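You operate a simulated robot arm through the tools that you are given. There is no shell and no other tool.

You are at the controls of a simulated robot arm. One attempt, no reset.

Task
Wipe up the curry under the green mat.
Fine: the blue bowl on to the plate with a blue rim first; slide the mat two hands towards the table's free end, later back; bowl on the mat again last; pad back. What is to be rubbed or washed off counts as gone when no trace of it is left.
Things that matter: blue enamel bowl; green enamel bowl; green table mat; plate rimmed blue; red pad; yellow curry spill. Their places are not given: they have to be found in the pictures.

Only the result counts: the job must be done as asked and must still hold three seconds after the hand-in. Knocking over, shifting, dropping, spilling or breaking anything else fails it.

Robot
A 7-joint arm with a two-finger parallel gripper, fixed in place. Base frame: the origin is on the floor under the middle of its stand, x ahead of it, y to its left, z up; the work surface is at about z = 750. Units: mm, degrees, N and s.
It reaches about 1372 mm from its shoulder. Its first joint turns from -149.0 to 149.0 degrees. Payload 3.43 kg.
Tool frame: the origin (TCP) lies between the finger pads and is the grasp point; the fingertips stand 30 mm ahead of it; z points along the fingers, y is the line along which they close. The gripper opens to 94 mm. The fingers are 28 mm wide and 10 mm thick; the gripper's body (50 by 96 mm) begins 55 mm behind the TCP.
Orientation is that of the tool frame in the base frame, as [roll, pitch, yaw] about the fixed x, y, z axes, in that order (R = Rz(yaw) Ry(pitch) Rx(roll)). With the fingers straight down and closing along the base's y, the tool's x points along the base's -x, its y along +y and its z along -z.

Tools
- The arm moves only by the tool step_arm. Its argument "series" is a list of rows, each an object of numbers (a shift or turn left out is 0, a gripper value left out holds the last): "tx", "ty", "tz": the shift along the base's x, y, z in units of 25 mm (1.0 is 25 mm); "rx", "ry", "rz": the turn, a rotation vector about the base's x, y, z in units of 4 degrees (1.0 is 4 degrees); "gripper": the finger opening in mm, from 0 to 94. In form: [{"tx": .., "ty": .., "tz": .., "rx": .., "ry": .., "rz": .., "gripper": ..}, ...]. A call has 1 to 20 rows; each row shifts and turns the commanded pose from where the row before left it. A call with a number of a shift or a turn outside -1 to 1 is refused whole. Rows are played at 5 a second. More than 50 mm and 8.6 degrees between two rows, or a gripper value outside its range, and nothing of the call is played. A pose out of reach is approached as far as the arm can. The call stops where the force on the tool passes 90 N (or 10 N more than at its start, if that is more) or the arm is blocked; 0.2 s more then pass. Each finger travels about 45 mm/s and halts on what it meets, pressing with about 37 N; the grip force reading is that of the motor and also rises with nothing between the fingers. The clock runs only during rows and for 0.2 s after the last one: add rows that do not move to give the fingers time. It gives the time, the measured TCP pose, the force on the tool (base axes), the opening and the grip force at its end, in the units of the frame above (readings bear some noise), with the torque about the TCP (base axes, N m) and any sound that the robot's microphone picked up.
- Cameras (640 x 400 px; columns grow to the right, rows downward): "scene" is fixed at [399, -652.1, 1495.6]; the picture's right is [0.34, -0.94, 0.00], its down [-0.74, -0.27, -0.62] and it looks along [0.58, 0.21, -0.79] (base axes); focal length 214 px, centre (320, 200). "wrist" rides on the gripper at [76, 14, -102] in the tool frame; the picture's right is [-0.18, 0.98, 0.00], its down [-0.75, -0.14, -0.64] and it looks along [-0.63, -0.12, 0.77] (tool axes); focal length 243 px, centre (320, 200).
- capture(camera): a new picture of that camera. The clock stands still meanwhile.
- probe_pixels(camera, pixels): for up to 12 pixels [column, row] of the newest picture of that camera ("zoom" is the newest enlarged one), the place [x, y, z] in the base frame of the surface seen there, good to about 2 mm, but the place of the scene camera against the robot may be out by one fixed shift of up to 12 mm in any direction. The clock stands still meanwhile.
- enlarge(camera, box): a new picture of the part [left, top, right, bottom] of that camera's present view, enlarged. The clock stands still meanwhile.
- sign_off(): hands the job in; it is judged then, once.

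Leave the gripper open and the arm clear of the work at the hand-in unless told otherwise.

The tools are called after "Request:" by a JSON object that holds its "fn" and its "kwargs". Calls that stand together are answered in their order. step_arm: Moves the arm, as the interface text tells. Its arguments: {"type":"object","properties":{"series":{"type":"array"}},"required":["series"]} The other tools are called the same way: capture (camera) takes a picture; probe_pixels (camera, pixels) gives the place of the surface under pixels of a picture; enlarge (camera, box) takes an enlarged picture of a part of a camera's view; sign_off () hands the job in.

At the start:

```text
clock: 0.0
tool_pos: [903.6, -397.2, 1090.3]
ee_rot: [-179.9, -0.1, 179.9]
force: [0.4, 0.1, -0.2]
ft_torque: [0.0, -0.01, -0.03]
finger_gap: 93.9
grasp_force: 0.0
```

scene: 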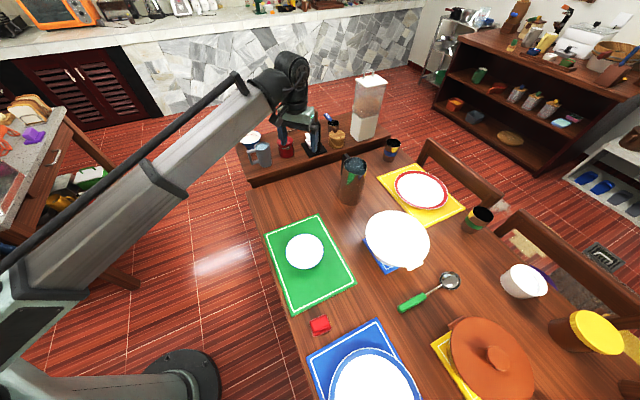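
wrist: 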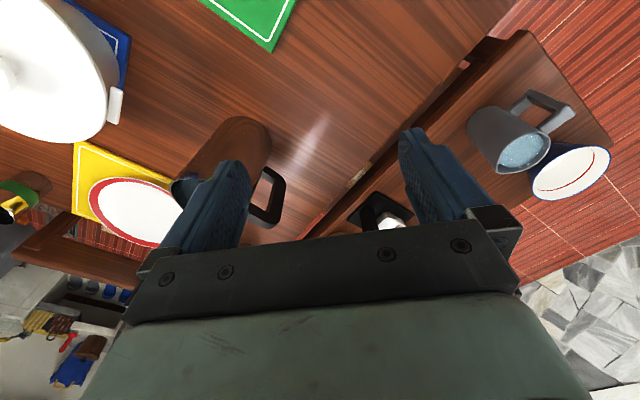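

I'll look closer first. In the scene picture there is a green mat with a bowl at about (305,250), a red pad at (320,325), and a blue-rimmed plate at (370,380). I'll enlarge these areas.

Request:
{"fn": "enlarge", "kwargs": {"camera": "scene", "box": [240, 200, 400, 300]}}

Request:
{"fn": "enlarge", "kwargs": {"camera": "scene", "box": [270, 290, 446, 400]}}

Request:
{"fn": "enlarge", "kwargs": {"camera": "scene", "box": [340, 150, 560, 290]}}

```text
4.00 times, centred on (320, 250) of scene
```

zoom: 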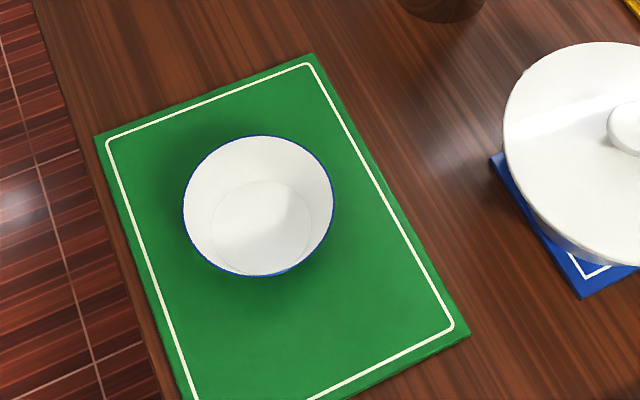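

```text
3.64 times, centred on (358, 345) of scene
```

zoom: 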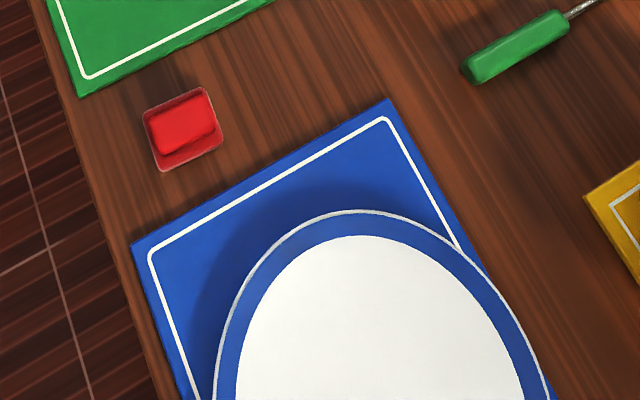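

```text
2.86 times, centred on (450, 220) of scene
```

zoom: 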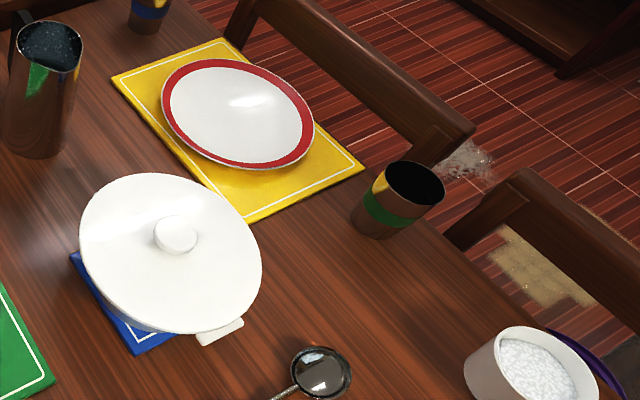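

I'll probe the main points in the scene picture: table edges, mat corners, bowl rim, pad, plate.

Request:
{"fn": "capture", "kwargs": {"camera": "scene"}}

Request:
{"fn": "probe_pixels", "kwargs": {"camera": "scene", "pixels": [[265, 235], [318, 215], [356, 283], [292, 313], [252, 190], [400, 180], [285, 320], [320, 325], [312, 330], [305, 250], [370, 385], [362, 352]]}}

Request:
{"fn": "probe_pixels", "kwargs": {"camera": "scene", "pixels": [[310, 358], [377, 320], [327, 398], [260, 160], [300, 150], [340, 165], [306, 234], [286, 252], [305, 268], [323, 250], [413, 303], [525, 280]]}}

```text
taken
```

scene: 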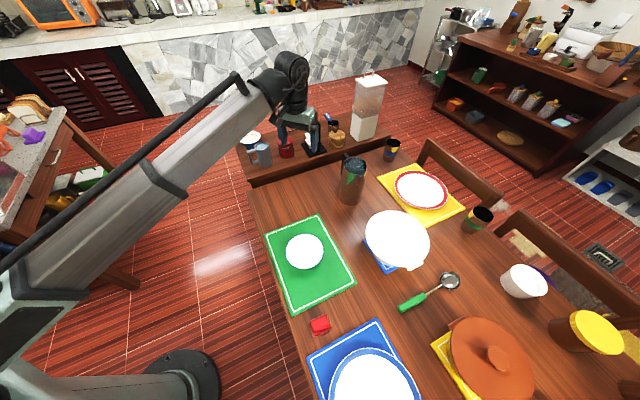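

```text
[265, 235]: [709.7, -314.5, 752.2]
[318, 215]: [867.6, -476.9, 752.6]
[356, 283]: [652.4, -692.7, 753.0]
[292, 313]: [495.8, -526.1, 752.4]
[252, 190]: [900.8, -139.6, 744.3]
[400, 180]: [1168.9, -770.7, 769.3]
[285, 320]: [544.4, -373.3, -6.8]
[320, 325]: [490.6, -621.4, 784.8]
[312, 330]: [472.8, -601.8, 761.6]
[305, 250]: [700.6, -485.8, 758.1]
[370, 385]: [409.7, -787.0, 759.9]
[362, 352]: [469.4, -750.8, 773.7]
```

```text
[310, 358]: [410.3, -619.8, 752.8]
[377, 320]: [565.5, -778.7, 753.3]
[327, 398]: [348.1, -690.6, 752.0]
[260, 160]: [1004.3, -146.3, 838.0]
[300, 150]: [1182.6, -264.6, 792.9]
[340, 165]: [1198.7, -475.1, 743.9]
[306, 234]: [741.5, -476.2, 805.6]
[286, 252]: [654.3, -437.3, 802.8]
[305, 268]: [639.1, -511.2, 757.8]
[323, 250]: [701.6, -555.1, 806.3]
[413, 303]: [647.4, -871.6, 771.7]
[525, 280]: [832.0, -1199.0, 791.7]
```

The mat lies turned about 45 degrees: its long side runs along (1,1) with corners near (710,-314), (868,-477), (652,-693) and (496,-526). Next I'll look at the table's ends, and look for the green bowl.

Request:
{"fn": "enlarge", "kwargs": {"camera": "scene", "box": [220, 90, 420, 215]}}

Request:
{"fn": "enlarge", "kwargs": {"camera": "scene", "box": [400, 240, 640, 400]}}

Request:
{"fn": "enlarge", "kwargs": {"camera": "wrist", "box": [380, 40, 640, 240]}}

Request:
{"fn": "enlarge", "kwargs": {"camera": "wrist", "box": [0, 0, 320, 200]}}

```text
3.20 times, centred on (320, 152) of scene
```

zoom: 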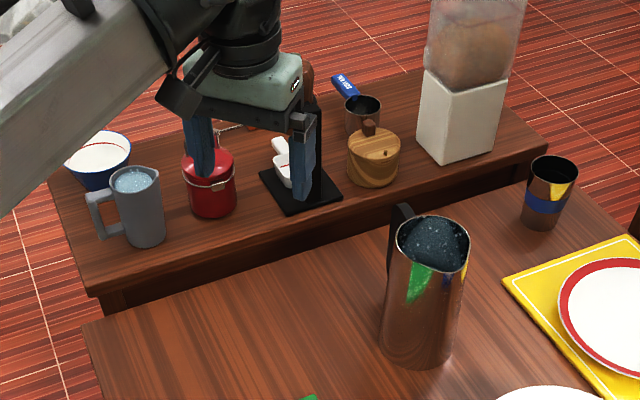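

```text
2.50 times, centred on (520, 320) of scene
```

zoom: 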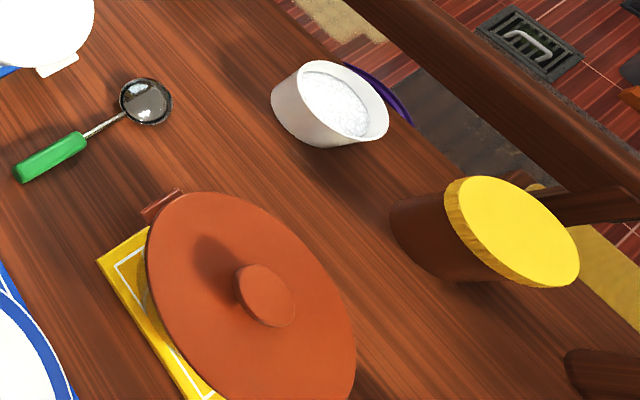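

```text
2.00 times, centred on (510, 140) of wrist
```

zoom: 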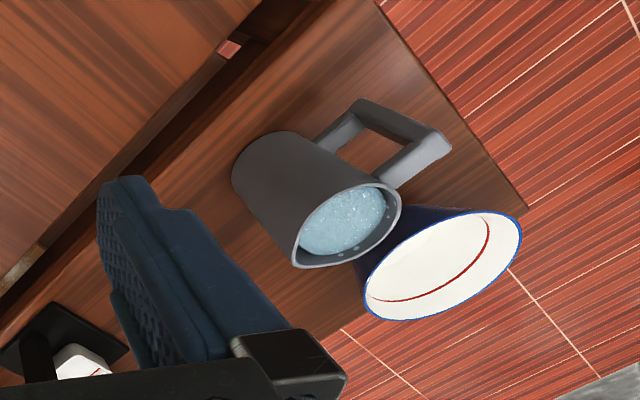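

```text
2.00 times, centred on (160, 100) of wrist
```

zoom: 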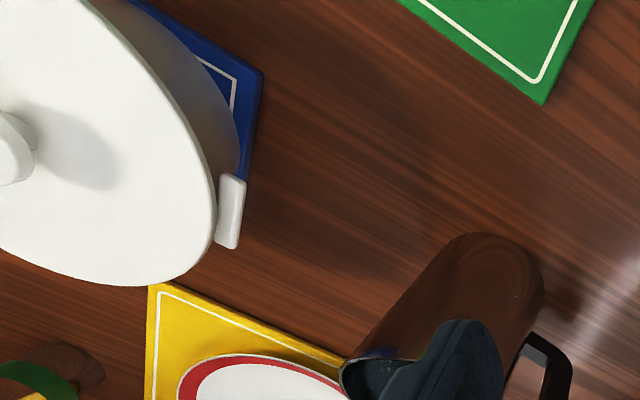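

The sideboard past the upper-left end is separate. On the lower right, the blue mat and plate sit right beside the green mat, so the clear stretch of table is towards (+x,+y). I'll back the arm up over (480,-450) so the wrist camera can see bowl, mat and pad.

Request:
{"fn": "step_arm", "kwargs": {"series": [{"tx": -1, "ty": -0.1}, {"tx": -1, "ty": -0.1}, {"tx": -1, "ty": -0.1}, {"tx": -1, "ty": -0.1}, {"tx": -1, "ty": -0.1}, {"tx": -1, "ty": -0.1}, {"tx": -1, "ty": -0.1}, {"tx": -1, "ty": -0.1}, {"tx": -1, "ty": -0.1}, {"tx": -1, "ty": -0.1}, {"tx": -1, "ty": -0.1}, {"tx": -1, "ty": -0.1}, {"tx": -1, "ty": -0.1}, {"tx": -1, "ty": -0.1}, {"tx": -1, "ty": -0.1}, {"tx": -1, "ty": -0.1}]}}

Request:
{"fn": "capture", "kwargs": {"camera": "wrist"}}

Request:
{"fn": "capture", "kwargs": {"camera": "scene"}}

```text
clock: 3.4
tool_pos: [503.1, -436.6, 1090.1]
ee_rot: [180.0, 0.0, -180.0]
force: [0.6, 0.8, -0.4]
ft_torque: [0.03, -0.01, 0.0]
finger_gap: 94.3
grasp_force: 0.1
```

```text
taken
```

wrist: 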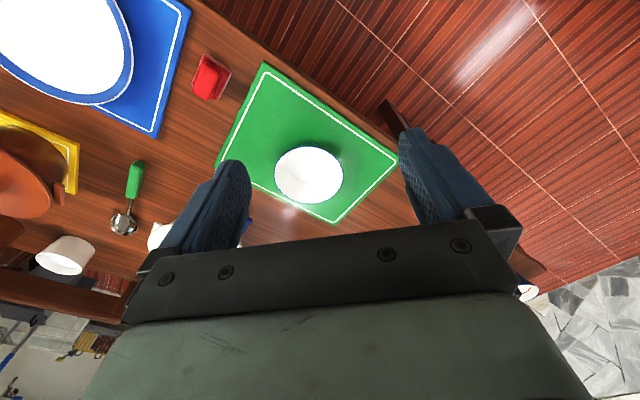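

```text
taken
```

scene: 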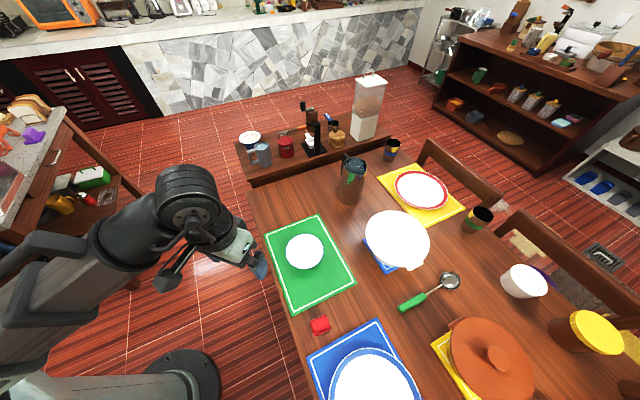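

I'll enlarge the wrist view around the bowl and the pad, and also the sideboard bowl at (250,137) in the scene view, to tell the bowls apart.

Request:
{"fn": "enlarge", "kwargs": {"camera": "wrist", "box": [180, 40, 420, 240]}}

Request:
{"fn": "probe_pixels", "kwargs": {"camera": "wrist", "pixels": [[263, 63], [396, 158], [337, 222], [219, 160], [309, 148], [309, 202], [276, 175], [342, 175], [208, 75], [200, 95], [120, 30], [370, 165]]}}

Request:
{"fn": "enlarge", "kwargs": {"camera": "scene", "box": [226, 110, 354, 190]}}

Request:
{"fn": "enlarge", "kwargs": {"camera": "scene", "box": [0, 80, 160, 300]}}

```text
2.00 times, centred on (300, 140) of wrist
```

zoom: 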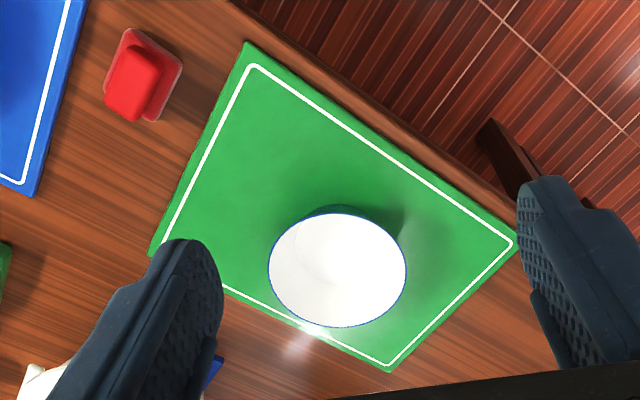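

```text
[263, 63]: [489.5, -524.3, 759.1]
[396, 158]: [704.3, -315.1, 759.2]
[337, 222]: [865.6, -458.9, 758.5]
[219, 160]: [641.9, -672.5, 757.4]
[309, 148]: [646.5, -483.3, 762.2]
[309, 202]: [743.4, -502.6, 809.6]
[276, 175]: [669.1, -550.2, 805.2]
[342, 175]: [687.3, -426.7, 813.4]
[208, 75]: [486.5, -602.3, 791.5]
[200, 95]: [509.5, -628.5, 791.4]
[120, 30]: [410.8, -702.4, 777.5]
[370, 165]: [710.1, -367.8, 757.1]
```

```text
5.00 times, centred on (290, 150) of scene
```

zoom: 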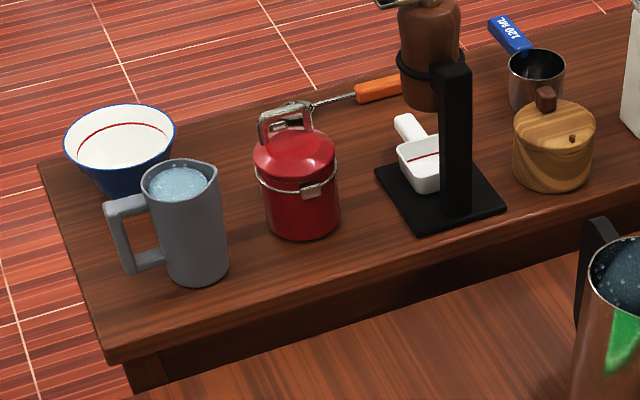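

```text
1.82 times, centred on (80, 190) of scene
```

zoom: 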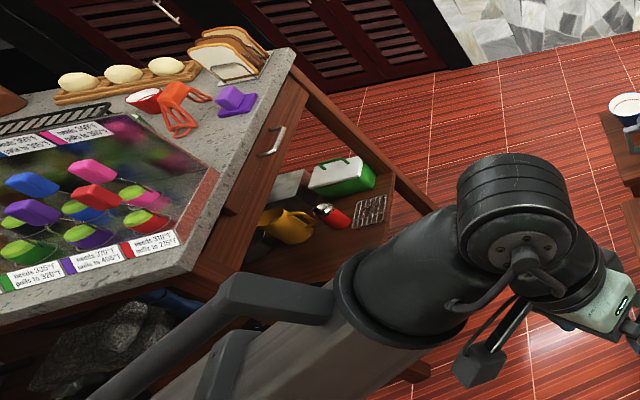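

The strip of the bowl's outside visible just above its rim at (305,147) in the wrist view looks dark greenish. I'll zoom in on it to decide which bowl this is.

Request:
{"fn": "enlarge", "kwargs": {"camera": "wrist", "box": [265, 130, 355, 210]}}

Request:
{"fn": "enlarge", "kwargs": {"camera": "scene", "box": [281, 228, 329, 276]}}

Request:
{"fn": "enlarge", "kwargs": {"camera": "wrist", "box": [180, 40, 240, 110]}}

```text
5.00 times, centred on (310, 170) of wrist
```

zoom: 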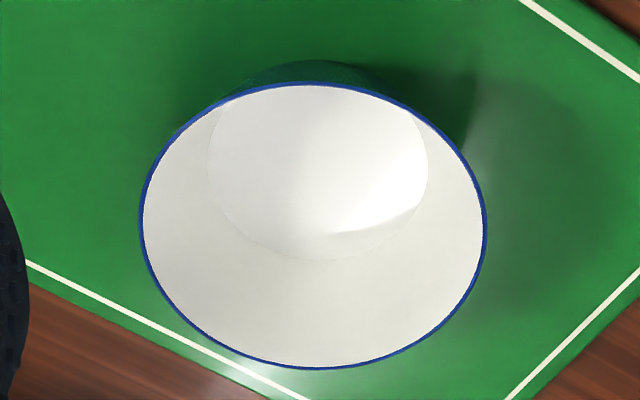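

```text
8.33 times, centred on (305, 252) of scene
```

zoom: 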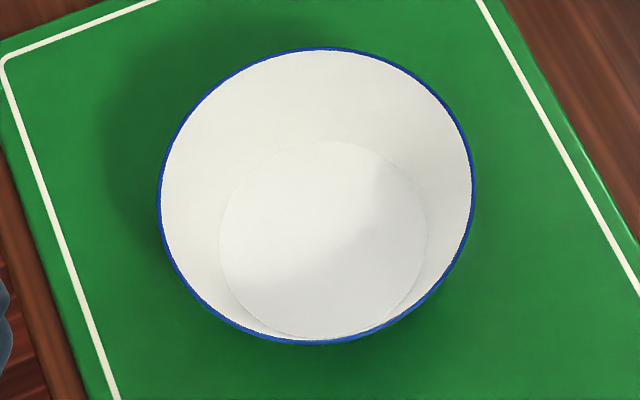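

```text
5.71 times, centred on (210, 75) of wrist
```

zoom: 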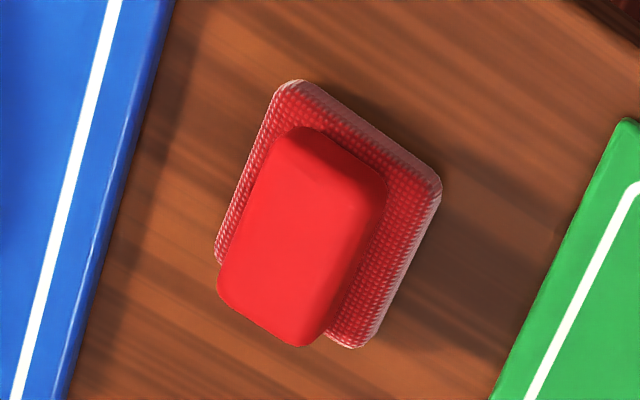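

The pad is a textured red base with a block handle on top, which I can grip. Now I need to see the whole plate and the bowl's side, so I'll move the arm back and to its right for a view of the plate.

Request:
{"fn": "step_arm", "kwargs": {"series": [{"tx": -1, "ty": -1}, {"tx": -1, "ty": -1}, {"tx": -1, "ty": -1}, {"tx": -1, "ty": -1}, {"tx": -1, "ty": -1}, {"tx": -1, "ty": -1}, {"tx": -1, "ty": -1}, {"tx": -1, "ty": -1}, {"tx": -0.5, "ty": -1}, {"ty": -1}]}}

Request:
{"fn": "capture", "kwargs": {"camera": "wrist"}}

```text
clock: 5.6
tool_pos: [290.7, -686.5, 1089.1]
ee_rot: [-179.9, 0.1, 179.9]
force: [-0.8, 0.0, 0.2]
ft_torque: [0.0, -0.01, 0.0]
finger_gap: 93.9
grasp_force: 0.0
```

```text
taken
```

wrist: 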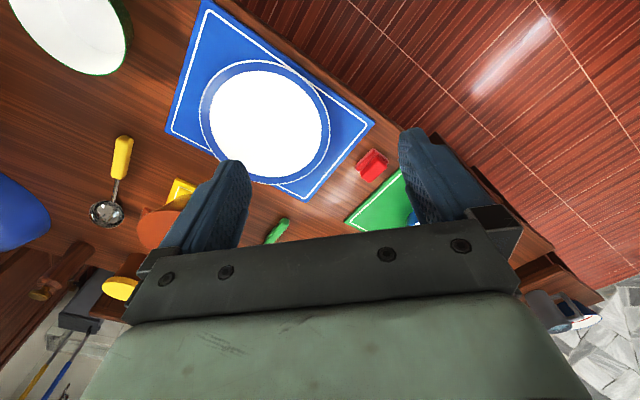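

The green-rimmed bowl shows at the upper left, around (70,35), further down the table. The plate at (268,122) is empty. I'll probe the plate and zoom on the bowl side near (410,215).

Request:
{"fn": "probe_pixels", "kwargs": {"camera": "wrist", "pixels": [[268, 122], [268, 62], [322, 122], [205, 115], [265, 182], [203, 3], [373, 124], [301, 198], [167, 132], [371, 166], [250, 215], [70, 40]]}}

Request:
{"fn": "enlarge", "kwargs": {"camera": "wrist", "box": [340, 130, 440, 230]}}

Request:
{"fn": "enlarge", "kwargs": {"camera": "wrist", "box": [160, 0, 400, 210]}}

```text
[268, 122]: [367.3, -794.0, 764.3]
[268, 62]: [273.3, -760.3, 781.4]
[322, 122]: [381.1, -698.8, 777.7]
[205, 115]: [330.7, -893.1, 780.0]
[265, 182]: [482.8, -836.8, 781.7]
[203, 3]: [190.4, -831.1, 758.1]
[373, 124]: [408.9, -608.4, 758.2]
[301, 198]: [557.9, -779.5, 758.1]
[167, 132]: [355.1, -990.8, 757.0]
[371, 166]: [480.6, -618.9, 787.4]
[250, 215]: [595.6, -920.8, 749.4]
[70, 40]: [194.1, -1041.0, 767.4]
```

```text
4.00 times, centred on (390, 180) of wrist
```

zoom: 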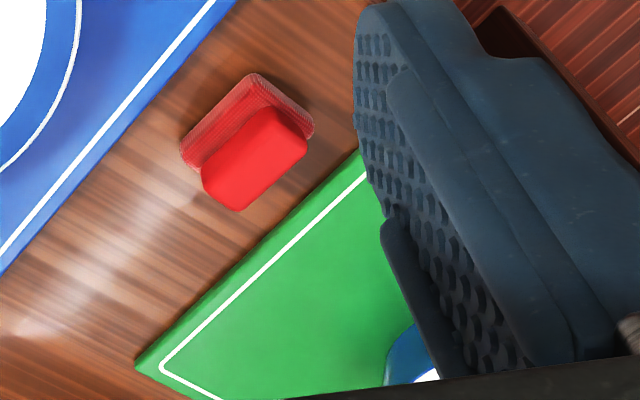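

```text
1.90 times, centred on (280, 105) of wrist
```

zoom: 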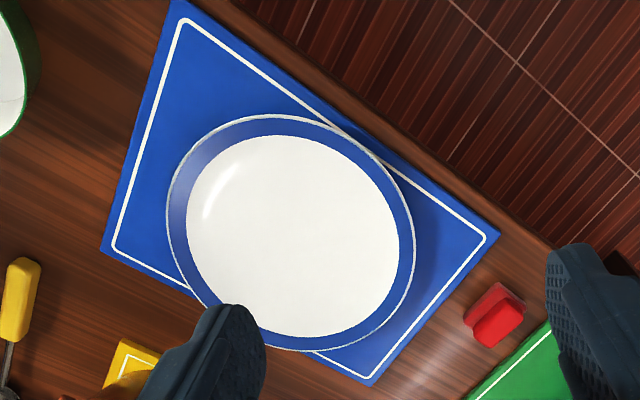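

The bowl on the mat is blue on the outside, as the sliver at (400,360) in the zoom shows, so it is the right bowl. The green bowl stays where it is. Before anything moves, I'll turn the wrist 45 degrees to line up with the mat and take a closer look at bowl, mat and pad.

Request:
{"fn": "step_arm", "kwargs": {"series": [{"tx": 0.8, "ty": 0.32, "tz": -0.3, "rz": 0.9375}, {"tx": 0.8, "ty": 0.32, "tz": -0.3, "rz": 0.9375}, {"tx": 0.8, "ty": 0.32, "tz": -0.3, "rz": 0.9375}, {"tx": 0.8, "ty": 0.32, "tz": -0.3, "rz": 0.9375}, {"tx": 0.8, "ty": 0.32, "tz": -0.3, "rz": 0.9375}, {"tx": 0.8, "ty": 0.32, "tz": -0.3, "rz": 0.9375}, {"tx": 0.8, "ty": 0.32, "tz": -0.3, "rz": 0.9375}, {"tx": 0.8, "ty": 0.32, "tz": -0.3, "rz": 0.9375}, {"tx": 0.8, "ty": 0.32, "tz": -0.3, "rz": 0.9375}, {"tx": 0.8, "ty": 0.32, "tz": -0.3, "rz": 0.9375}, {"tx": 0.8, "ty": 0.32, "tz": -0.3, "rz": 0.9375}, {"tx": 0.8, "ty": 0.32, "tz": -0.3, "rz": 0.9375}]}}

Request:
{"fn": "capture", "kwargs": {"camera": "wrist"}}

Request:
{"fn": "enlarge", "kwargs": {"camera": "wrist", "box": [200, 60, 440, 220]}}

```text
clock: 8.2
tool_pos: [532.3, -591.6, 1001.7]
ee_rot: [180.0, 0.0, -134.9]
force: [0.4, 0.8, -0.3]
ft_torque: [-0.01, 0.02, 0.02]
finger_gap: 94.2
grasp_force: 0.0
```

```text
taken
```

wrist: 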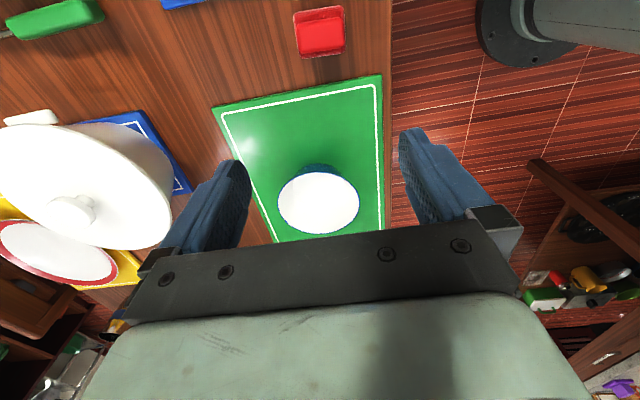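

```text
2.50 times, centred on (320, 140) of wrist
```

zoom: 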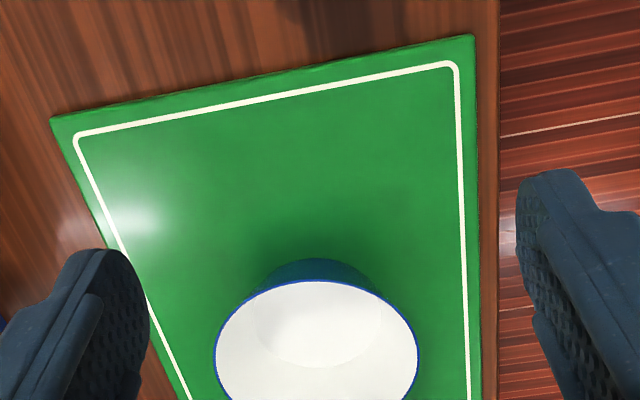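

I'll probe on the zoom: corner D (473,38), corner C (53,119), points along the mat's edges, and the bowl's rim and inside.

Request:
{"fn": "probe_pixels", "kwargs": {"camera": "zoom", "pixels": [[472, 38], [54, 120], [263, 78], [478, 200], [480, 380], [490, 60], [217, 352], [416, 352], [318, 285], [315, 330], [265, 285], [370, 290]]}}

Request:
{"fn": "probe_pixels", "kwargs": {"camera": "wrist", "pixels": [[318, 233], [280, 203], [357, 203], [318, 174], [320, 200], [340, 222], [297, 222], [318, 190], [320, 60], [390, 110], [388, 200], [250, 85]]}}

```text
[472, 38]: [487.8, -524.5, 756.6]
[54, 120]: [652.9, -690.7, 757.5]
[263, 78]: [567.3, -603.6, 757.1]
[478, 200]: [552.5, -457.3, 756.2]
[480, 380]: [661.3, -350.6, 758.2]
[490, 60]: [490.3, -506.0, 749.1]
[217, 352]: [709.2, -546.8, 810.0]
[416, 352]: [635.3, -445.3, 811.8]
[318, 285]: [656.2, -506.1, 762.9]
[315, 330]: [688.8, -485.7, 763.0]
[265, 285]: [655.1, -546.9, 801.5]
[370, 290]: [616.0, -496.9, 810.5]
```

```text
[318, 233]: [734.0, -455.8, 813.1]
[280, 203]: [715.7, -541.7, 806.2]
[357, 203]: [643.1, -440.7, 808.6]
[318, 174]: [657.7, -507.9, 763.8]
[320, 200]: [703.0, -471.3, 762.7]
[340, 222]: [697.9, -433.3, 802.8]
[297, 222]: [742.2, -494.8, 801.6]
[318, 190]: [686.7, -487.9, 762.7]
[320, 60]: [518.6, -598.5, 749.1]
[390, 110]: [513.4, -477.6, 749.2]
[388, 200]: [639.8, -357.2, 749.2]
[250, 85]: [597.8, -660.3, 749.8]
```

Table top reads z≈749.2, mat top ≈757, bowl rim ≈811 with centre about (680,-490) and radius ≈64. I'll probe a line up the far inner wall of the bowl for its slope.

Request:
{"fn": "probe_pixels", "kwargs": {"camera": "wrist", "pixels": [[318, 205], [318, 210], [318, 214], [318, 218], [318, 222], [318, 226], [318, 230], [318, 232], [335, 200], [345, 200], [350, 200], [355, 200]]}}

Request:
{"fn": "enlarge", "kwargs": {"camera": "wrist", "box": [270, 0, 400, 80]}}

```text
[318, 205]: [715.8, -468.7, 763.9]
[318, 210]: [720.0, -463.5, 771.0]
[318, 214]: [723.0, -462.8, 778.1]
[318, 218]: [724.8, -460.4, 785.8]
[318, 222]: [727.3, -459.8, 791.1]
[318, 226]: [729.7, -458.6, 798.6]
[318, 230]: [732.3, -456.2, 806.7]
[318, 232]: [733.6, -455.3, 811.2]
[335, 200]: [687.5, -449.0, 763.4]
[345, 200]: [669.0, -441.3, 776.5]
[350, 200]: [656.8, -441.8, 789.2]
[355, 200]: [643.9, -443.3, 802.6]
```

```text
4.92 times, centred on (335, 40) of wrist
```

zoom: 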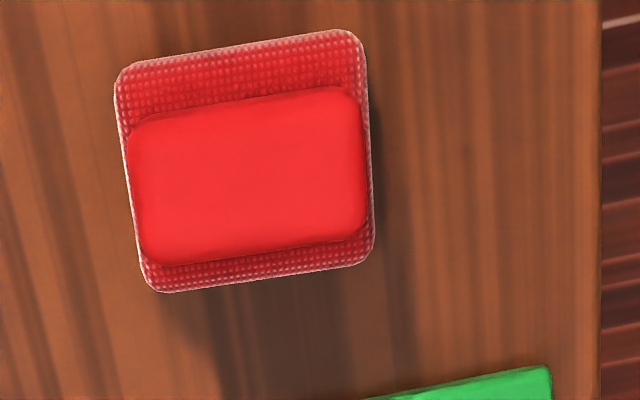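

The wall leans out about 21 degrees. Now I'll probe the pad's handle and base corners on this zoom.

Request:
{"fn": "probe_pixels", "kwargs": {"camera": "zoom", "pixels": [[250, 180], [140, 130], [355, 100], [360, 225], [150, 255], [130, 75], [350, 38], [365, 258], [165, 285], [240, 70], [600, 150], [545, 375]]}}

```text
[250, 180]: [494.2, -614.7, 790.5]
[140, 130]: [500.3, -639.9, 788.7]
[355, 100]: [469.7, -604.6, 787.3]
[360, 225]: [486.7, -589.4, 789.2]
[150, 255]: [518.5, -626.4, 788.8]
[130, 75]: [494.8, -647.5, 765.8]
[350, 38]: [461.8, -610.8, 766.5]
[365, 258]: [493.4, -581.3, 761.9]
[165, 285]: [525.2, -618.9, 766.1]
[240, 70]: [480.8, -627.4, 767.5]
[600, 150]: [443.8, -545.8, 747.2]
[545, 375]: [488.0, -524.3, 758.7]
```

Pad base centre is (494,-614.5), and its handle is about 48×25 mm with the top at z≈790. I'll grip the bowl at its robot-side rim point, about (635,-445,811), with the fingers tilted 21 degrees along the wall. First I move to a pre-grasp pose up and outside that point, with the fingers opened 40 mm.

Request:
{"fn": "step_arm", "kwargs": {"series": [{"tx": 0.3835, "ty": 0.8605, "tz": -0.2585, "rx": -0.464, "ry": -0.464, "gripper": 40}, {"tx": 0.3835, "ty": 0.8605, "tz": -0.2585, "rx": -0.464, "ry": -0.464}, {"tx": 0.3835, "ty": 0.8605, "tz": -0.2585, "rx": -0.464, "ry": -0.464}, {"tx": 0.3835, "ty": 0.8605, "tz": -0.2585, "rx": -0.464, "ry": -0.464}, {"tx": 0.3835, "ty": 0.8605, "tz": -0.2585, "rx": -0.464, "ry": -0.464}, {"tx": 0.3835, "ty": 0.8605, "tz": -0.2585, "rx": -0.464, "ry": -0.464}, {"tx": 0.3835, "ty": 0.8605, "tz": -0.2585, "rx": -0.464, "ry": -0.464}, {"tx": 0.3835, "ty": 0.8605, "tz": -0.2585, "rx": -0.464, "ry": -0.464}]}}

Request:
{"fn": "capture", "kwargs": {"camera": "wrist"}}

Request:
{"fn": "capture", "kwargs": {"camera": "scene"}}

```text
clock: 10.0
tool_pos: [606.7, -418.5, 950.4]
ee_rot: [-158.9, 0.0, -135.0]
force: [-0.3, -0.6, 0.6]
ft_torque: [0.01, -0.01, 0.0]
finger_gap: 40.2
grasp_force: 0.0
```

```text
taken
```

wrist: 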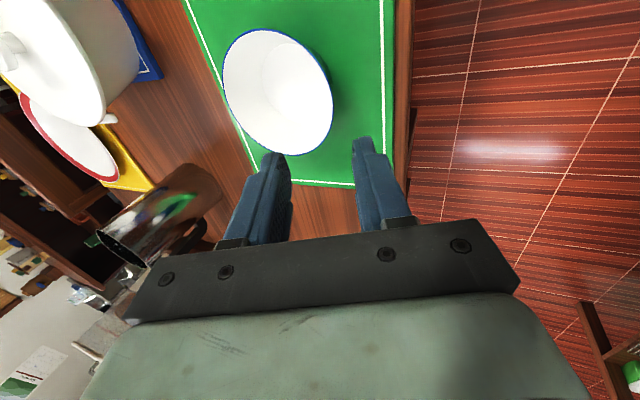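

```text
taken
```

scene: 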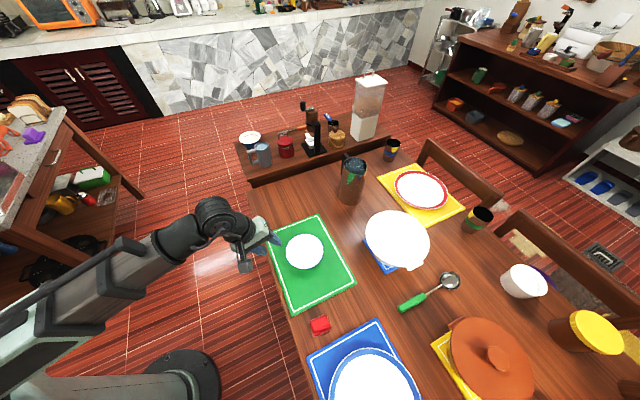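

The tilt is right. I'll re-check the bowl's rim with this picture: rim left (223,85), right (333,95), top (270,29), bottom (290,155), and the inner floor.

Request:
{"fn": "probe_pixels", "kwargs": {"camera": "wrist", "pixels": [[225, 80], [331, 95], [265, 32], [295, 153], [305, 48], [326, 130], [240, 120], [332, 110], [320, 70], [285, 90], [360, 100], [330, 85]]}}

```text
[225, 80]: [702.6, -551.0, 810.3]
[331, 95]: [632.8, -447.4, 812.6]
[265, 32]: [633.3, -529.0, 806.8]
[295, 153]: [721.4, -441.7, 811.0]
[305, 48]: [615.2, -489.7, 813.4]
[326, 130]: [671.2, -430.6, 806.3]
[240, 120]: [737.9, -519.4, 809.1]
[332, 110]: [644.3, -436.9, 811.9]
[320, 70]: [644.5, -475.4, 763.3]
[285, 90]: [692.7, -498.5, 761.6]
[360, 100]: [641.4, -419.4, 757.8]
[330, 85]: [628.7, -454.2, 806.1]
```

The bowl centre is confirmed at (680,-490.5) with radius 64.5. I'll take a still reading of the pose to average out the noise.

Request:
{"fn": "step_arm", "kwargs": {"series": [{"gripper": 40}]}}

Request:
{"fn": "step_arm", "kwargs": {"series": [{"gripper": 40}]}}

Request:
{"fn": "step_arm", "kwargs": {"series": [{"gripper": 40}]}}

```text
clock: 10.4
tool_pos: [608.1, -418.8, 949.1]
ee_rot: [-158.9, 0.0, -135.0]
force: [0.2, -0.2, 0.5]
ft_torque: [0.01, 0.04, -0.01]
finger_gap: 40.0
grasp_force: 0.2
```

```text
clock: 10.8
tool_pos: [607.5, -417.9, 948.5]
ee_rot: [-158.9, -0.1, -135.0]
force: [0.6, 0.4, 0.5]
ft_torque: [0.0, -0.03, -0.01]
finger_gap: 40.0
grasp_force: 0.2
```

```text
clock: 11.2
tool_pos: [607.5, -418.0, 949.0]
ee_rot: [-159.0, 0.0, -135.0]
force: [-1.2, -0.3, 0.2]
ft_torque: [-0.01, 0.04, -0.01]
finger_gap: 40.0
grasp_force: 0.0
```

Pose settles at (607.6,-418.3,949). I'll descend along the wall direction to just above the rim, then check with a picture.

Request:
{"fn": "step_arm", "kwargs": {"series": [{"tx": 0.03, "ty": -0.03, "tz": -0.84}, {"tx": 0.03, "ty": -0.03, "tz": -0.84}, {"tx": 0.2024, "ty": -0.2024, "tz": -0.744}, {"tx": 0.2024, "ty": -0.2024, "tz": -0.744}, {"tx": 0.2024, "ty": -0.2024, "tz": -0.744}, {}]}}

Request:
{"fn": "capture", "kwargs": {"camera": "wrist"}}

Request:
{"fn": "enlarge", "kwargs": {"camera": "scene", "box": [240, 200, 360, 290]}}

```text
clock: 12.6
tool_pos: [625.0, -435.9, 848.2]
ee_rot: [-159.1, 0.0, -135.1]
force: [-0.1, 0.5, 0.2]
ft_torque: [0.0, -0.01, 0.01]
finger_gap: 39.9
grasp_force: 0.0
```

```text
taken
```

wrist: 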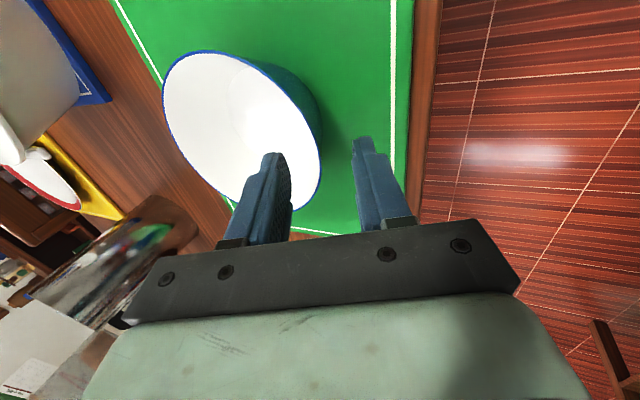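

```text
4.44 times, centred on (300, 245) of scene
```

zoom: 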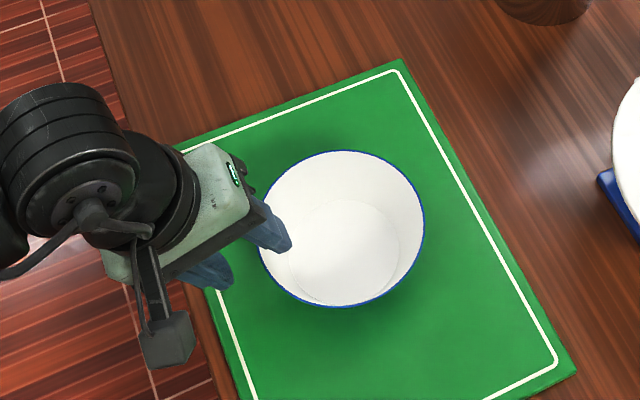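

The inner finger is over the bowl's inside and the outer one is outside the rim. I'll go down the last 37 mm and close gently on the wall.

Request:
{"fn": "step_arm", "kwargs": {"series": [{"tx": 0.2024, "ty": -0.2024, "tz": -0.744}, {"tx": 0.2024, "ty": -0.2024, "tz": -0.744}, {}]}}

Request:
{"fn": "capture", "kwargs": {"camera": "wrist"}}

```text
clock: 13.4
tool_pos: [636.4, -446.3, 812.6]
ee_rot: [-158.9, -0.1, -135.0]
force: [0.7, -0.6, 0.6]
ft_torque: [-0.03, -0.01, 0.01]
finger_gap: 39.9
grasp_force: 0.0
```

```text
taken
```

wrist: 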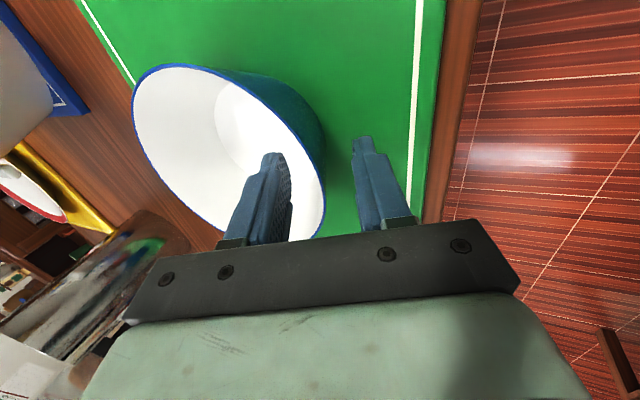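

The wall sits midway between the fingers (inner face x≈287, outer ≈352, wall ≈322). Closing now.

Request:
{"fn": "step_arm", "kwargs": {"series": [{"gripper": 12}, {"gripper": 12}, {"gripper": 0}, {}, {}, {}]}}

Request:
{"fn": "capture", "kwargs": {"camera": "wrist"}}

```text
clock: 14.8
tool_pos: [637.5, -446.7, 812.1]
ee_rot: [-159.1, 0.0, -135.1]
force: [-0.4, 0.2, 0.3]
ft_torque: [0.05, 0.08, -0.03]
finger_gap: 9.1
grasp_force: 37.2
```

```text
taken
```

wrist: 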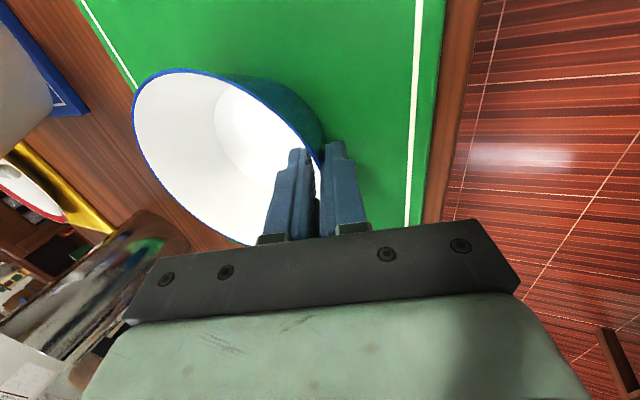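

It grips with a gap of 9.1 mm and 37 N. I'll lift slowly by 30 mm and check.

Request:
{"fn": "step_arm", "kwargs": {"series": [{"tz": 0.2}, {"tz": 0.4}, {"tz": 0.6}, {}]}}

Request:
{"fn": "capture", "kwargs": {"camera": "wrist"}}

Request:
{"fn": "enlarge", "kwargs": {"camera": "scene", "box": [240, 200, 360, 290]}}

```text
clock: 15.8
tool_pos: [638.0, -446.0, 842.7]
ee_rot: [-159.0, -0.1, -135.0]
force: [0.0, 0.0, -0.7]
ft_torque: [0.05, 0.01, -0.03]
finger_gap: 8.8
grasp_force: 37.3
```

```text
taken
```

wrist: 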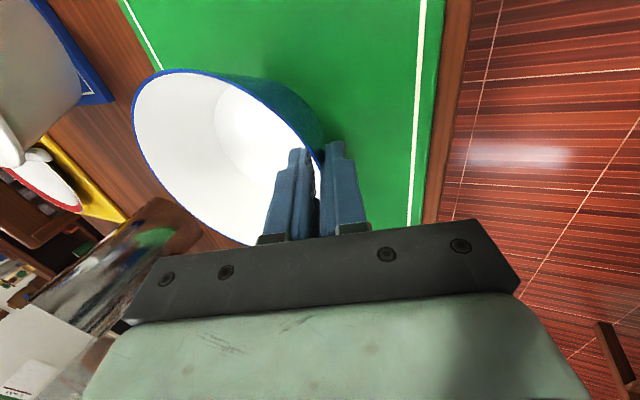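

```text
4.44 times, centred on (300, 245) of scene
```

zoom: 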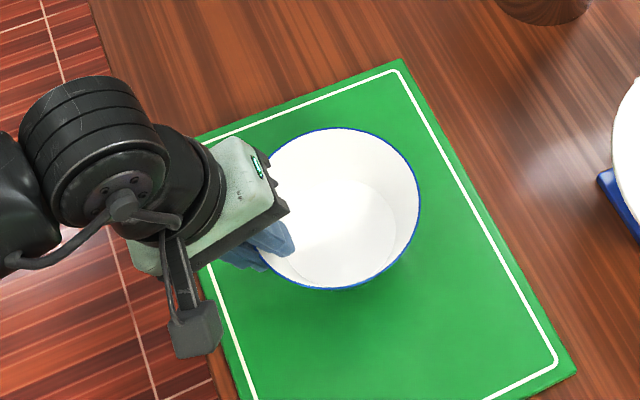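

The bowl lifts cleanly. I'll probe its rim to see it stayed level before carrying it to the plate.

Request:
{"fn": "probe_pixels", "kwargs": {"camera": "wrist", "pixels": [[134, 105], [190, 72], [250, 88], [160, 180], [215, 232], [240, 120], [225, 130], [265, 150], [190, 205], [300, 130]]}}

```text
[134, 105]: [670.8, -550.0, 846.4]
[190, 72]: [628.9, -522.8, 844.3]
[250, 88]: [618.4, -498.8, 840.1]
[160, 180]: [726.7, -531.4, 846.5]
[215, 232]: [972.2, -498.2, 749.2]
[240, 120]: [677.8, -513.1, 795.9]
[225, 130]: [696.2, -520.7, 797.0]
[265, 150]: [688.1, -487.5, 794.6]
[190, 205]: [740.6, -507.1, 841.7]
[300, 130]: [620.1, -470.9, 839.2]
```

The bowl is level to within about 2 degrees. The plate's centre works out at about (378,-801), the same as the centre of the blue mat. I'll lift to clear the pad, then carry the bowl by (-301,-311) to above the plate.

Request:
{"fn": "step_arm", "kwargs": {"series": [{"tz": 0.6}, {"tz": 0.8}, {"tz": 0.8}, {"tz": 0.8}, {"tz": 0.2}]}}

Request:
{"fn": "step_arm", "kwargs": {"series": [{"tx": -0.3, "ty": -0.309}, {"tx": -0.67, "ty": -0.691}, {"tx": -0.67, "ty": -0.691}, {"tx": -0.67, "ty": -0.691}, {"tx": -0.67, "ty": -0.691}, {"tx": -0.67, "ty": -0.691}, {"tx": -0.67, "ty": -0.691}, {"tx": -0.67, "ty": -0.691}, {"tx": -0.67, "ty": -0.691}, {"tx": -0.67, "ty": -0.691}, {"tx": -0.67, "ty": -0.691}, {"tx": -0.67, "ty": -0.691}, {"tx": -0.67, "ty": -0.691}, {"tx": -0.67, "ty": -0.691}, {"tx": -0.67, "ty": -0.691}, {"tx": -0.67, "ty": -0.691}, {"tx": -0.67, "ty": -0.691}, {"tx": -0.67, "ty": -0.691}, {"tx": -0.37, "ty": -0.384}, {}]}}

Request:
{"fn": "capture", "kwargs": {"camera": "wrist"}}

Request:
{"fn": "capture", "kwargs": {"camera": "scene"}}

```text
clock: 17.0
tool_pos: [637.4, -444.5, 924.6]
ee_rot: [-159.0, 0.0, -135.1]
force: [0.5, -0.5, -1.0]
ft_torque: [0.08, 0.02, 0.02]
finger_gap: 8.8
grasp_force: 36.8
```

```text
clock: 21.2
tool_pos: [332.9, -755.6, 921.9]
ee_rot: [-159.0, 0.0, -134.9]
force: [-0.3, -0.2, -1.4]
ft_torque: [0.06, 0.05, -0.02]
finger_gap: 8.9
grasp_force: 37.2
```

```text
taken
```

wrist: 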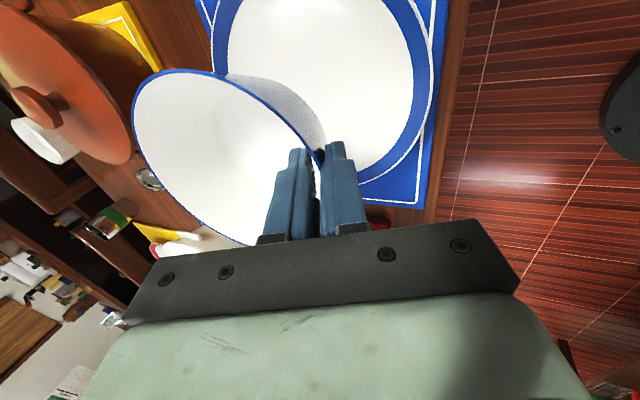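

```text
taken
```

scene: 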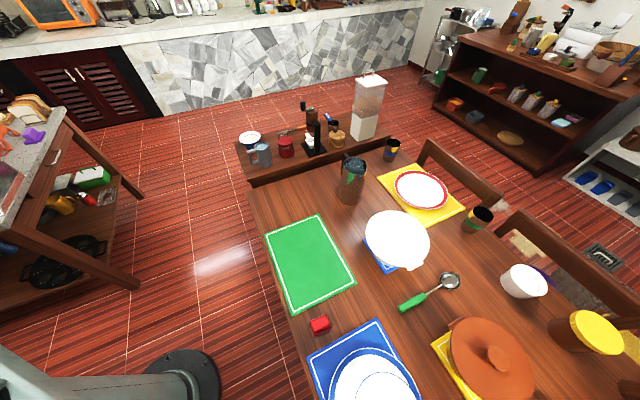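

The bowl is over the plate. I'll probe the visible plate rim and floor to fix its centre, and the bowl rim for its present place.

Request:
{"fn": "probe_pixels", "kwargs": {"camera": "wrist", "pixels": [[436, 90], [432, 40], [425, 120], [405, 152], [365, 180], [217, 20], [218, 60], [330, 60], [390, 80], [135, 105], [190, 72], [160, 180]]}}

Request:
{"fn": "enlarge", "kwargs": {"camera": "scene", "box": [300, 320, 428, 400]}}

```text
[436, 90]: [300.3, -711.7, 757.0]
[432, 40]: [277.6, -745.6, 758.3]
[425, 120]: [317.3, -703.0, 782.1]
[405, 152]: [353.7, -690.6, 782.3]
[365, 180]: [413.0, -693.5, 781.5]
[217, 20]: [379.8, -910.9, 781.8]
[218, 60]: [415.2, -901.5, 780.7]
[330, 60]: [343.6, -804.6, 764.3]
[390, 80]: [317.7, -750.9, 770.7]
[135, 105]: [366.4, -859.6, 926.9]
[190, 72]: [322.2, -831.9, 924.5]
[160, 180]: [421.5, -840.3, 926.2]
```

```text
5.00 times, centred on (364, 360) of scene
```

zoom: 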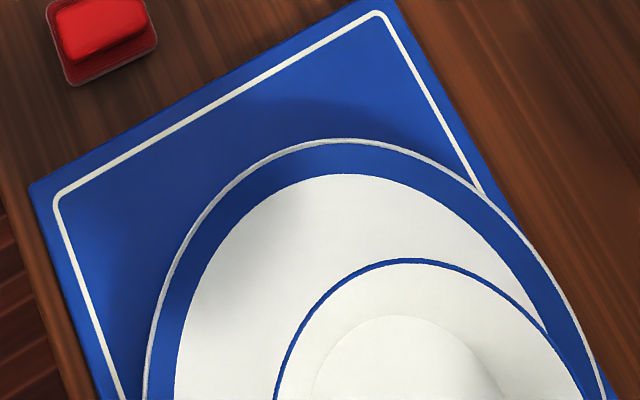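

Plate centre is confirmed at about (378,-800), and the bowl is over it. I'll lower by 90 mm, then go down in small steps.

Request:
{"fn": "step_arm", "kwargs": {"series": [{"tz": -0.6}, {"tz": -0.8}, {"tz": -0.8}, {"tz": -0.8}, {"tz": -0.6}, {}]}}

Request:
{"fn": "step_arm", "kwargs": {"series": [{"tz": -0.12}, {"tz": -0.12}, {}]}}

Request:
{"fn": "step_arm", "kwargs": {"series": [{"tz": -0.08}, {"tz": -0.08}, {}]}}

```text
clock: 22.6
tool_pos: [332.7, -756.6, 831.8]
ee_rot: [-158.9, 0.1, -135.1]
force: [0.4, -0.2, -0.3]
ft_torque: [0.03, 0.02, -0.01]
finger_gap: 8.7
grasp_force: 37.3
```

```text
clock: 23.4
tool_pos: [334.0, -757.9, 825.7]
ee_rot: [-159.0, 0.0, -134.9]
force: [-1.0, 0.3, -1.3]
ft_torque: [0.04, 0.07, 0.0]
finger_gap: 8.7
grasp_force: 36.9
```

```text
clock: 24.2
tool_pos: [334.2, -758.1, 821.9]
ee_rot: [-159.0, 0.0, -134.9]
force: [0.3, 0.2, -1.2]
ft_torque: [0.05, 0.06, 0.02]
finger_gap: 8.7
grasp_force: 37.3
```

No contact yet at z≈822. I'll keep going down in 1.5 mm steps.

Request:
{"fn": "step_arm", "kwargs": {"series": [{"tz": -0.06}, {}]}}

Request:
{"fn": "step_arm", "kwargs": {"series": [{"tz": -0.06}, {}]}}

Request:
{"fn": "enlarge", "kwargs": {"camera": "scene", "box": [300, 320, 428, 400]}}

```text
clock: 24.8
tool_pos: [335.0, -757.6, 820.1]
ee_rot: [-159.0, 0.0, -135.0]
force: [-0.1, -0.2, -1.6]
ft_torque: [0.08, 0.05, -0.03]
finger_gap: 8.7
grasp_force: 37.3
```

```text
clock: 25.4
tool_pos: [334.0, -756.1, 820.7]
ee_rot: [-159.1, 0.0, -135.0]
force: [0.2, 0.2, -1.3]
ft_torque: [0.04, 0.06, 0.01]
finger_gap: 8.8
grasp_force: 36.9
```

```text
5.00 times, centred on (364, 360) of scene
```

zoom: 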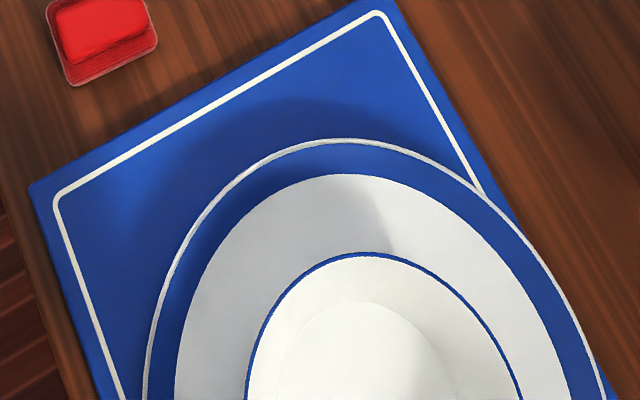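

Still hanging: the force reads about -1.4 N. I'll continue down in small steps.

Request:
{"fn": "step_arm", "kwargs": {"series": [{"tz": -0.06}, {}]}}

Request:
{"fn": "step_arm", "kwargs": {"series": [{"tz": -0.06}, {}]}}

Request:
{"fn": "step_arm", "kwargs": {"series": [{"tz": -0.06}, {}]}}

```text
clock: 26.0
tool_pos: [333.9, -758.1, 818.4]
ee_rot: [-158.9, 0.1, -135.0]
force: [0.8, 0.9, -1.4]
ft_torque: [0.04, 0.05, 0.03]
finger_gap: 8.7
grasp_force: 37.3
```

```text
clock: 26.6
tool_pos: [333.1, -756.8, 818.5]
ee_rot: [-158.9, 0.0, -135.0]
force: [-1.4, -0.1, 11.5]
ft_torque: [-0.12, -0.15, -0.01]
finger_gap: 8.7
grasp_force: 37.4
```

```text
clock: 27.2
tool_pos: [332.8, -756.5, 816.3]
ee_rot: [-158.8, 0.0, -135.1]
force: [-4.6, 4.3, 31.4]
ft_torque: [-0.02, -0.23, 0.01]
finger_gap: 9.0
grasp_force: 37.4
```

Contact was made (31 N after the last step). I'll ease back up 2 mm, then open slowly.

Request:
{"fn": "step_arm", "kwargs": {"series": [{"tz": 0.07}, {}]}}

Request:
{"fn": "step_arm", "kwargs": {"series": [{"gripper": 14}, {"gripper": 20}, {"gripper": 30}, {"gripper": 40}, {}]}}

Request:
{"fn": "capture", "kwargs": {"camera": "wrist"}}

```text
clock: 27.8
tool_pos: [333.6, -756.7, 816.5]
ee_rot: [-159.1, 0.0, -135.0]
force: [-2.5, 1.6, 5.5]
ft_torque: [0.05, 0.05, -0.01]
finger_gap: 8.8
grasp_force: 37.6
```

```text
clock: 29.0
tool_pos: [333.6, -756.6, 817.1]
ee_rot: [-158.9, 0.1, -135.0]
force: [0.0, -0.3, 0.3]
ft_torque: [0.02, 0.01, 0.0]
finger_gap: 39.9
grasp_force: 0.1
```

```text
taken
```

wrist: 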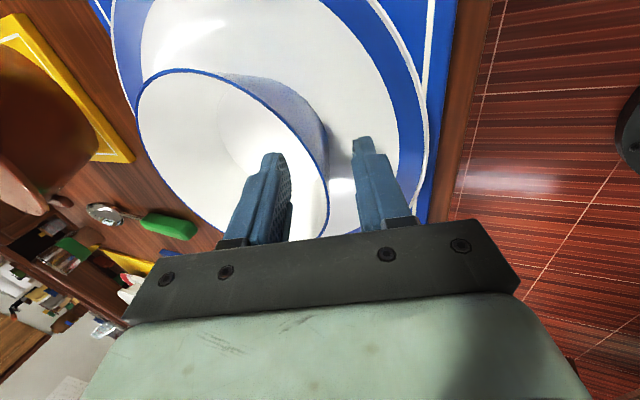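

The bowl stands on the plate. I'll retreat along the tool axis, rise, and turn the tool upright again.

Request:
{"fn": "step_arm", "kwargs": {"series": [{"tx": -0.1, "ty": 0.1, "tz": 0.37}, {"tx": -0.2024, "ty": 0.2024, "tz": 0.744}, {"tx": -0.2024, "ty": 0.2024, "tz": 0.744}, {"tx": -0.2024, "ty": 0.2024, "tz": 0.744}, {"tx": -0.2024, "ty": 0.2024, "tz": 0.744}, {"tx": -0.2024, "ty": 0.2024, "tz": 0.744}, {"tz": 1}, {"tz": 1}, {}]}}

Request:
{"fn": "capture", "kwargs": {"camera": "scene"}}

Request:
{"fn": "capture", "kwargs": {"camera": "wrist"}}

```text
clock: 31.0
tool_pos: [308.2, -730.0, 971.8]
ee_rot: [-158.9, 0.0, -135.0]
force: [-0.1, -1.1, -0.3]
ft_torque: [-0.04, 0.02, 0.03]
finger_gap: 40.1
grasp_force: 0.1
```

```text
taken
```

scene: 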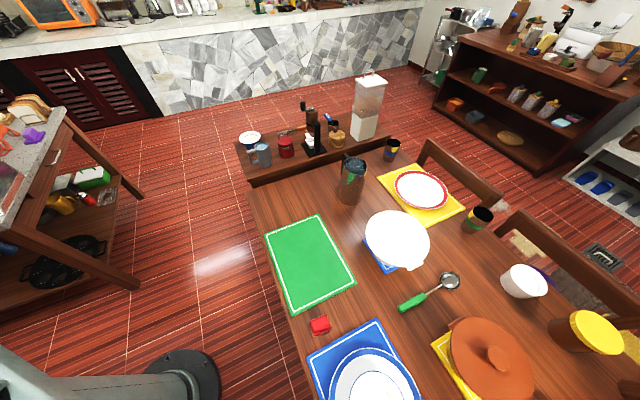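

```text
taken
```

wrist: 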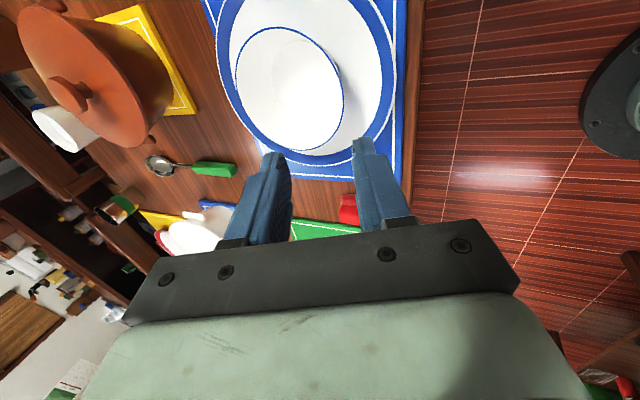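

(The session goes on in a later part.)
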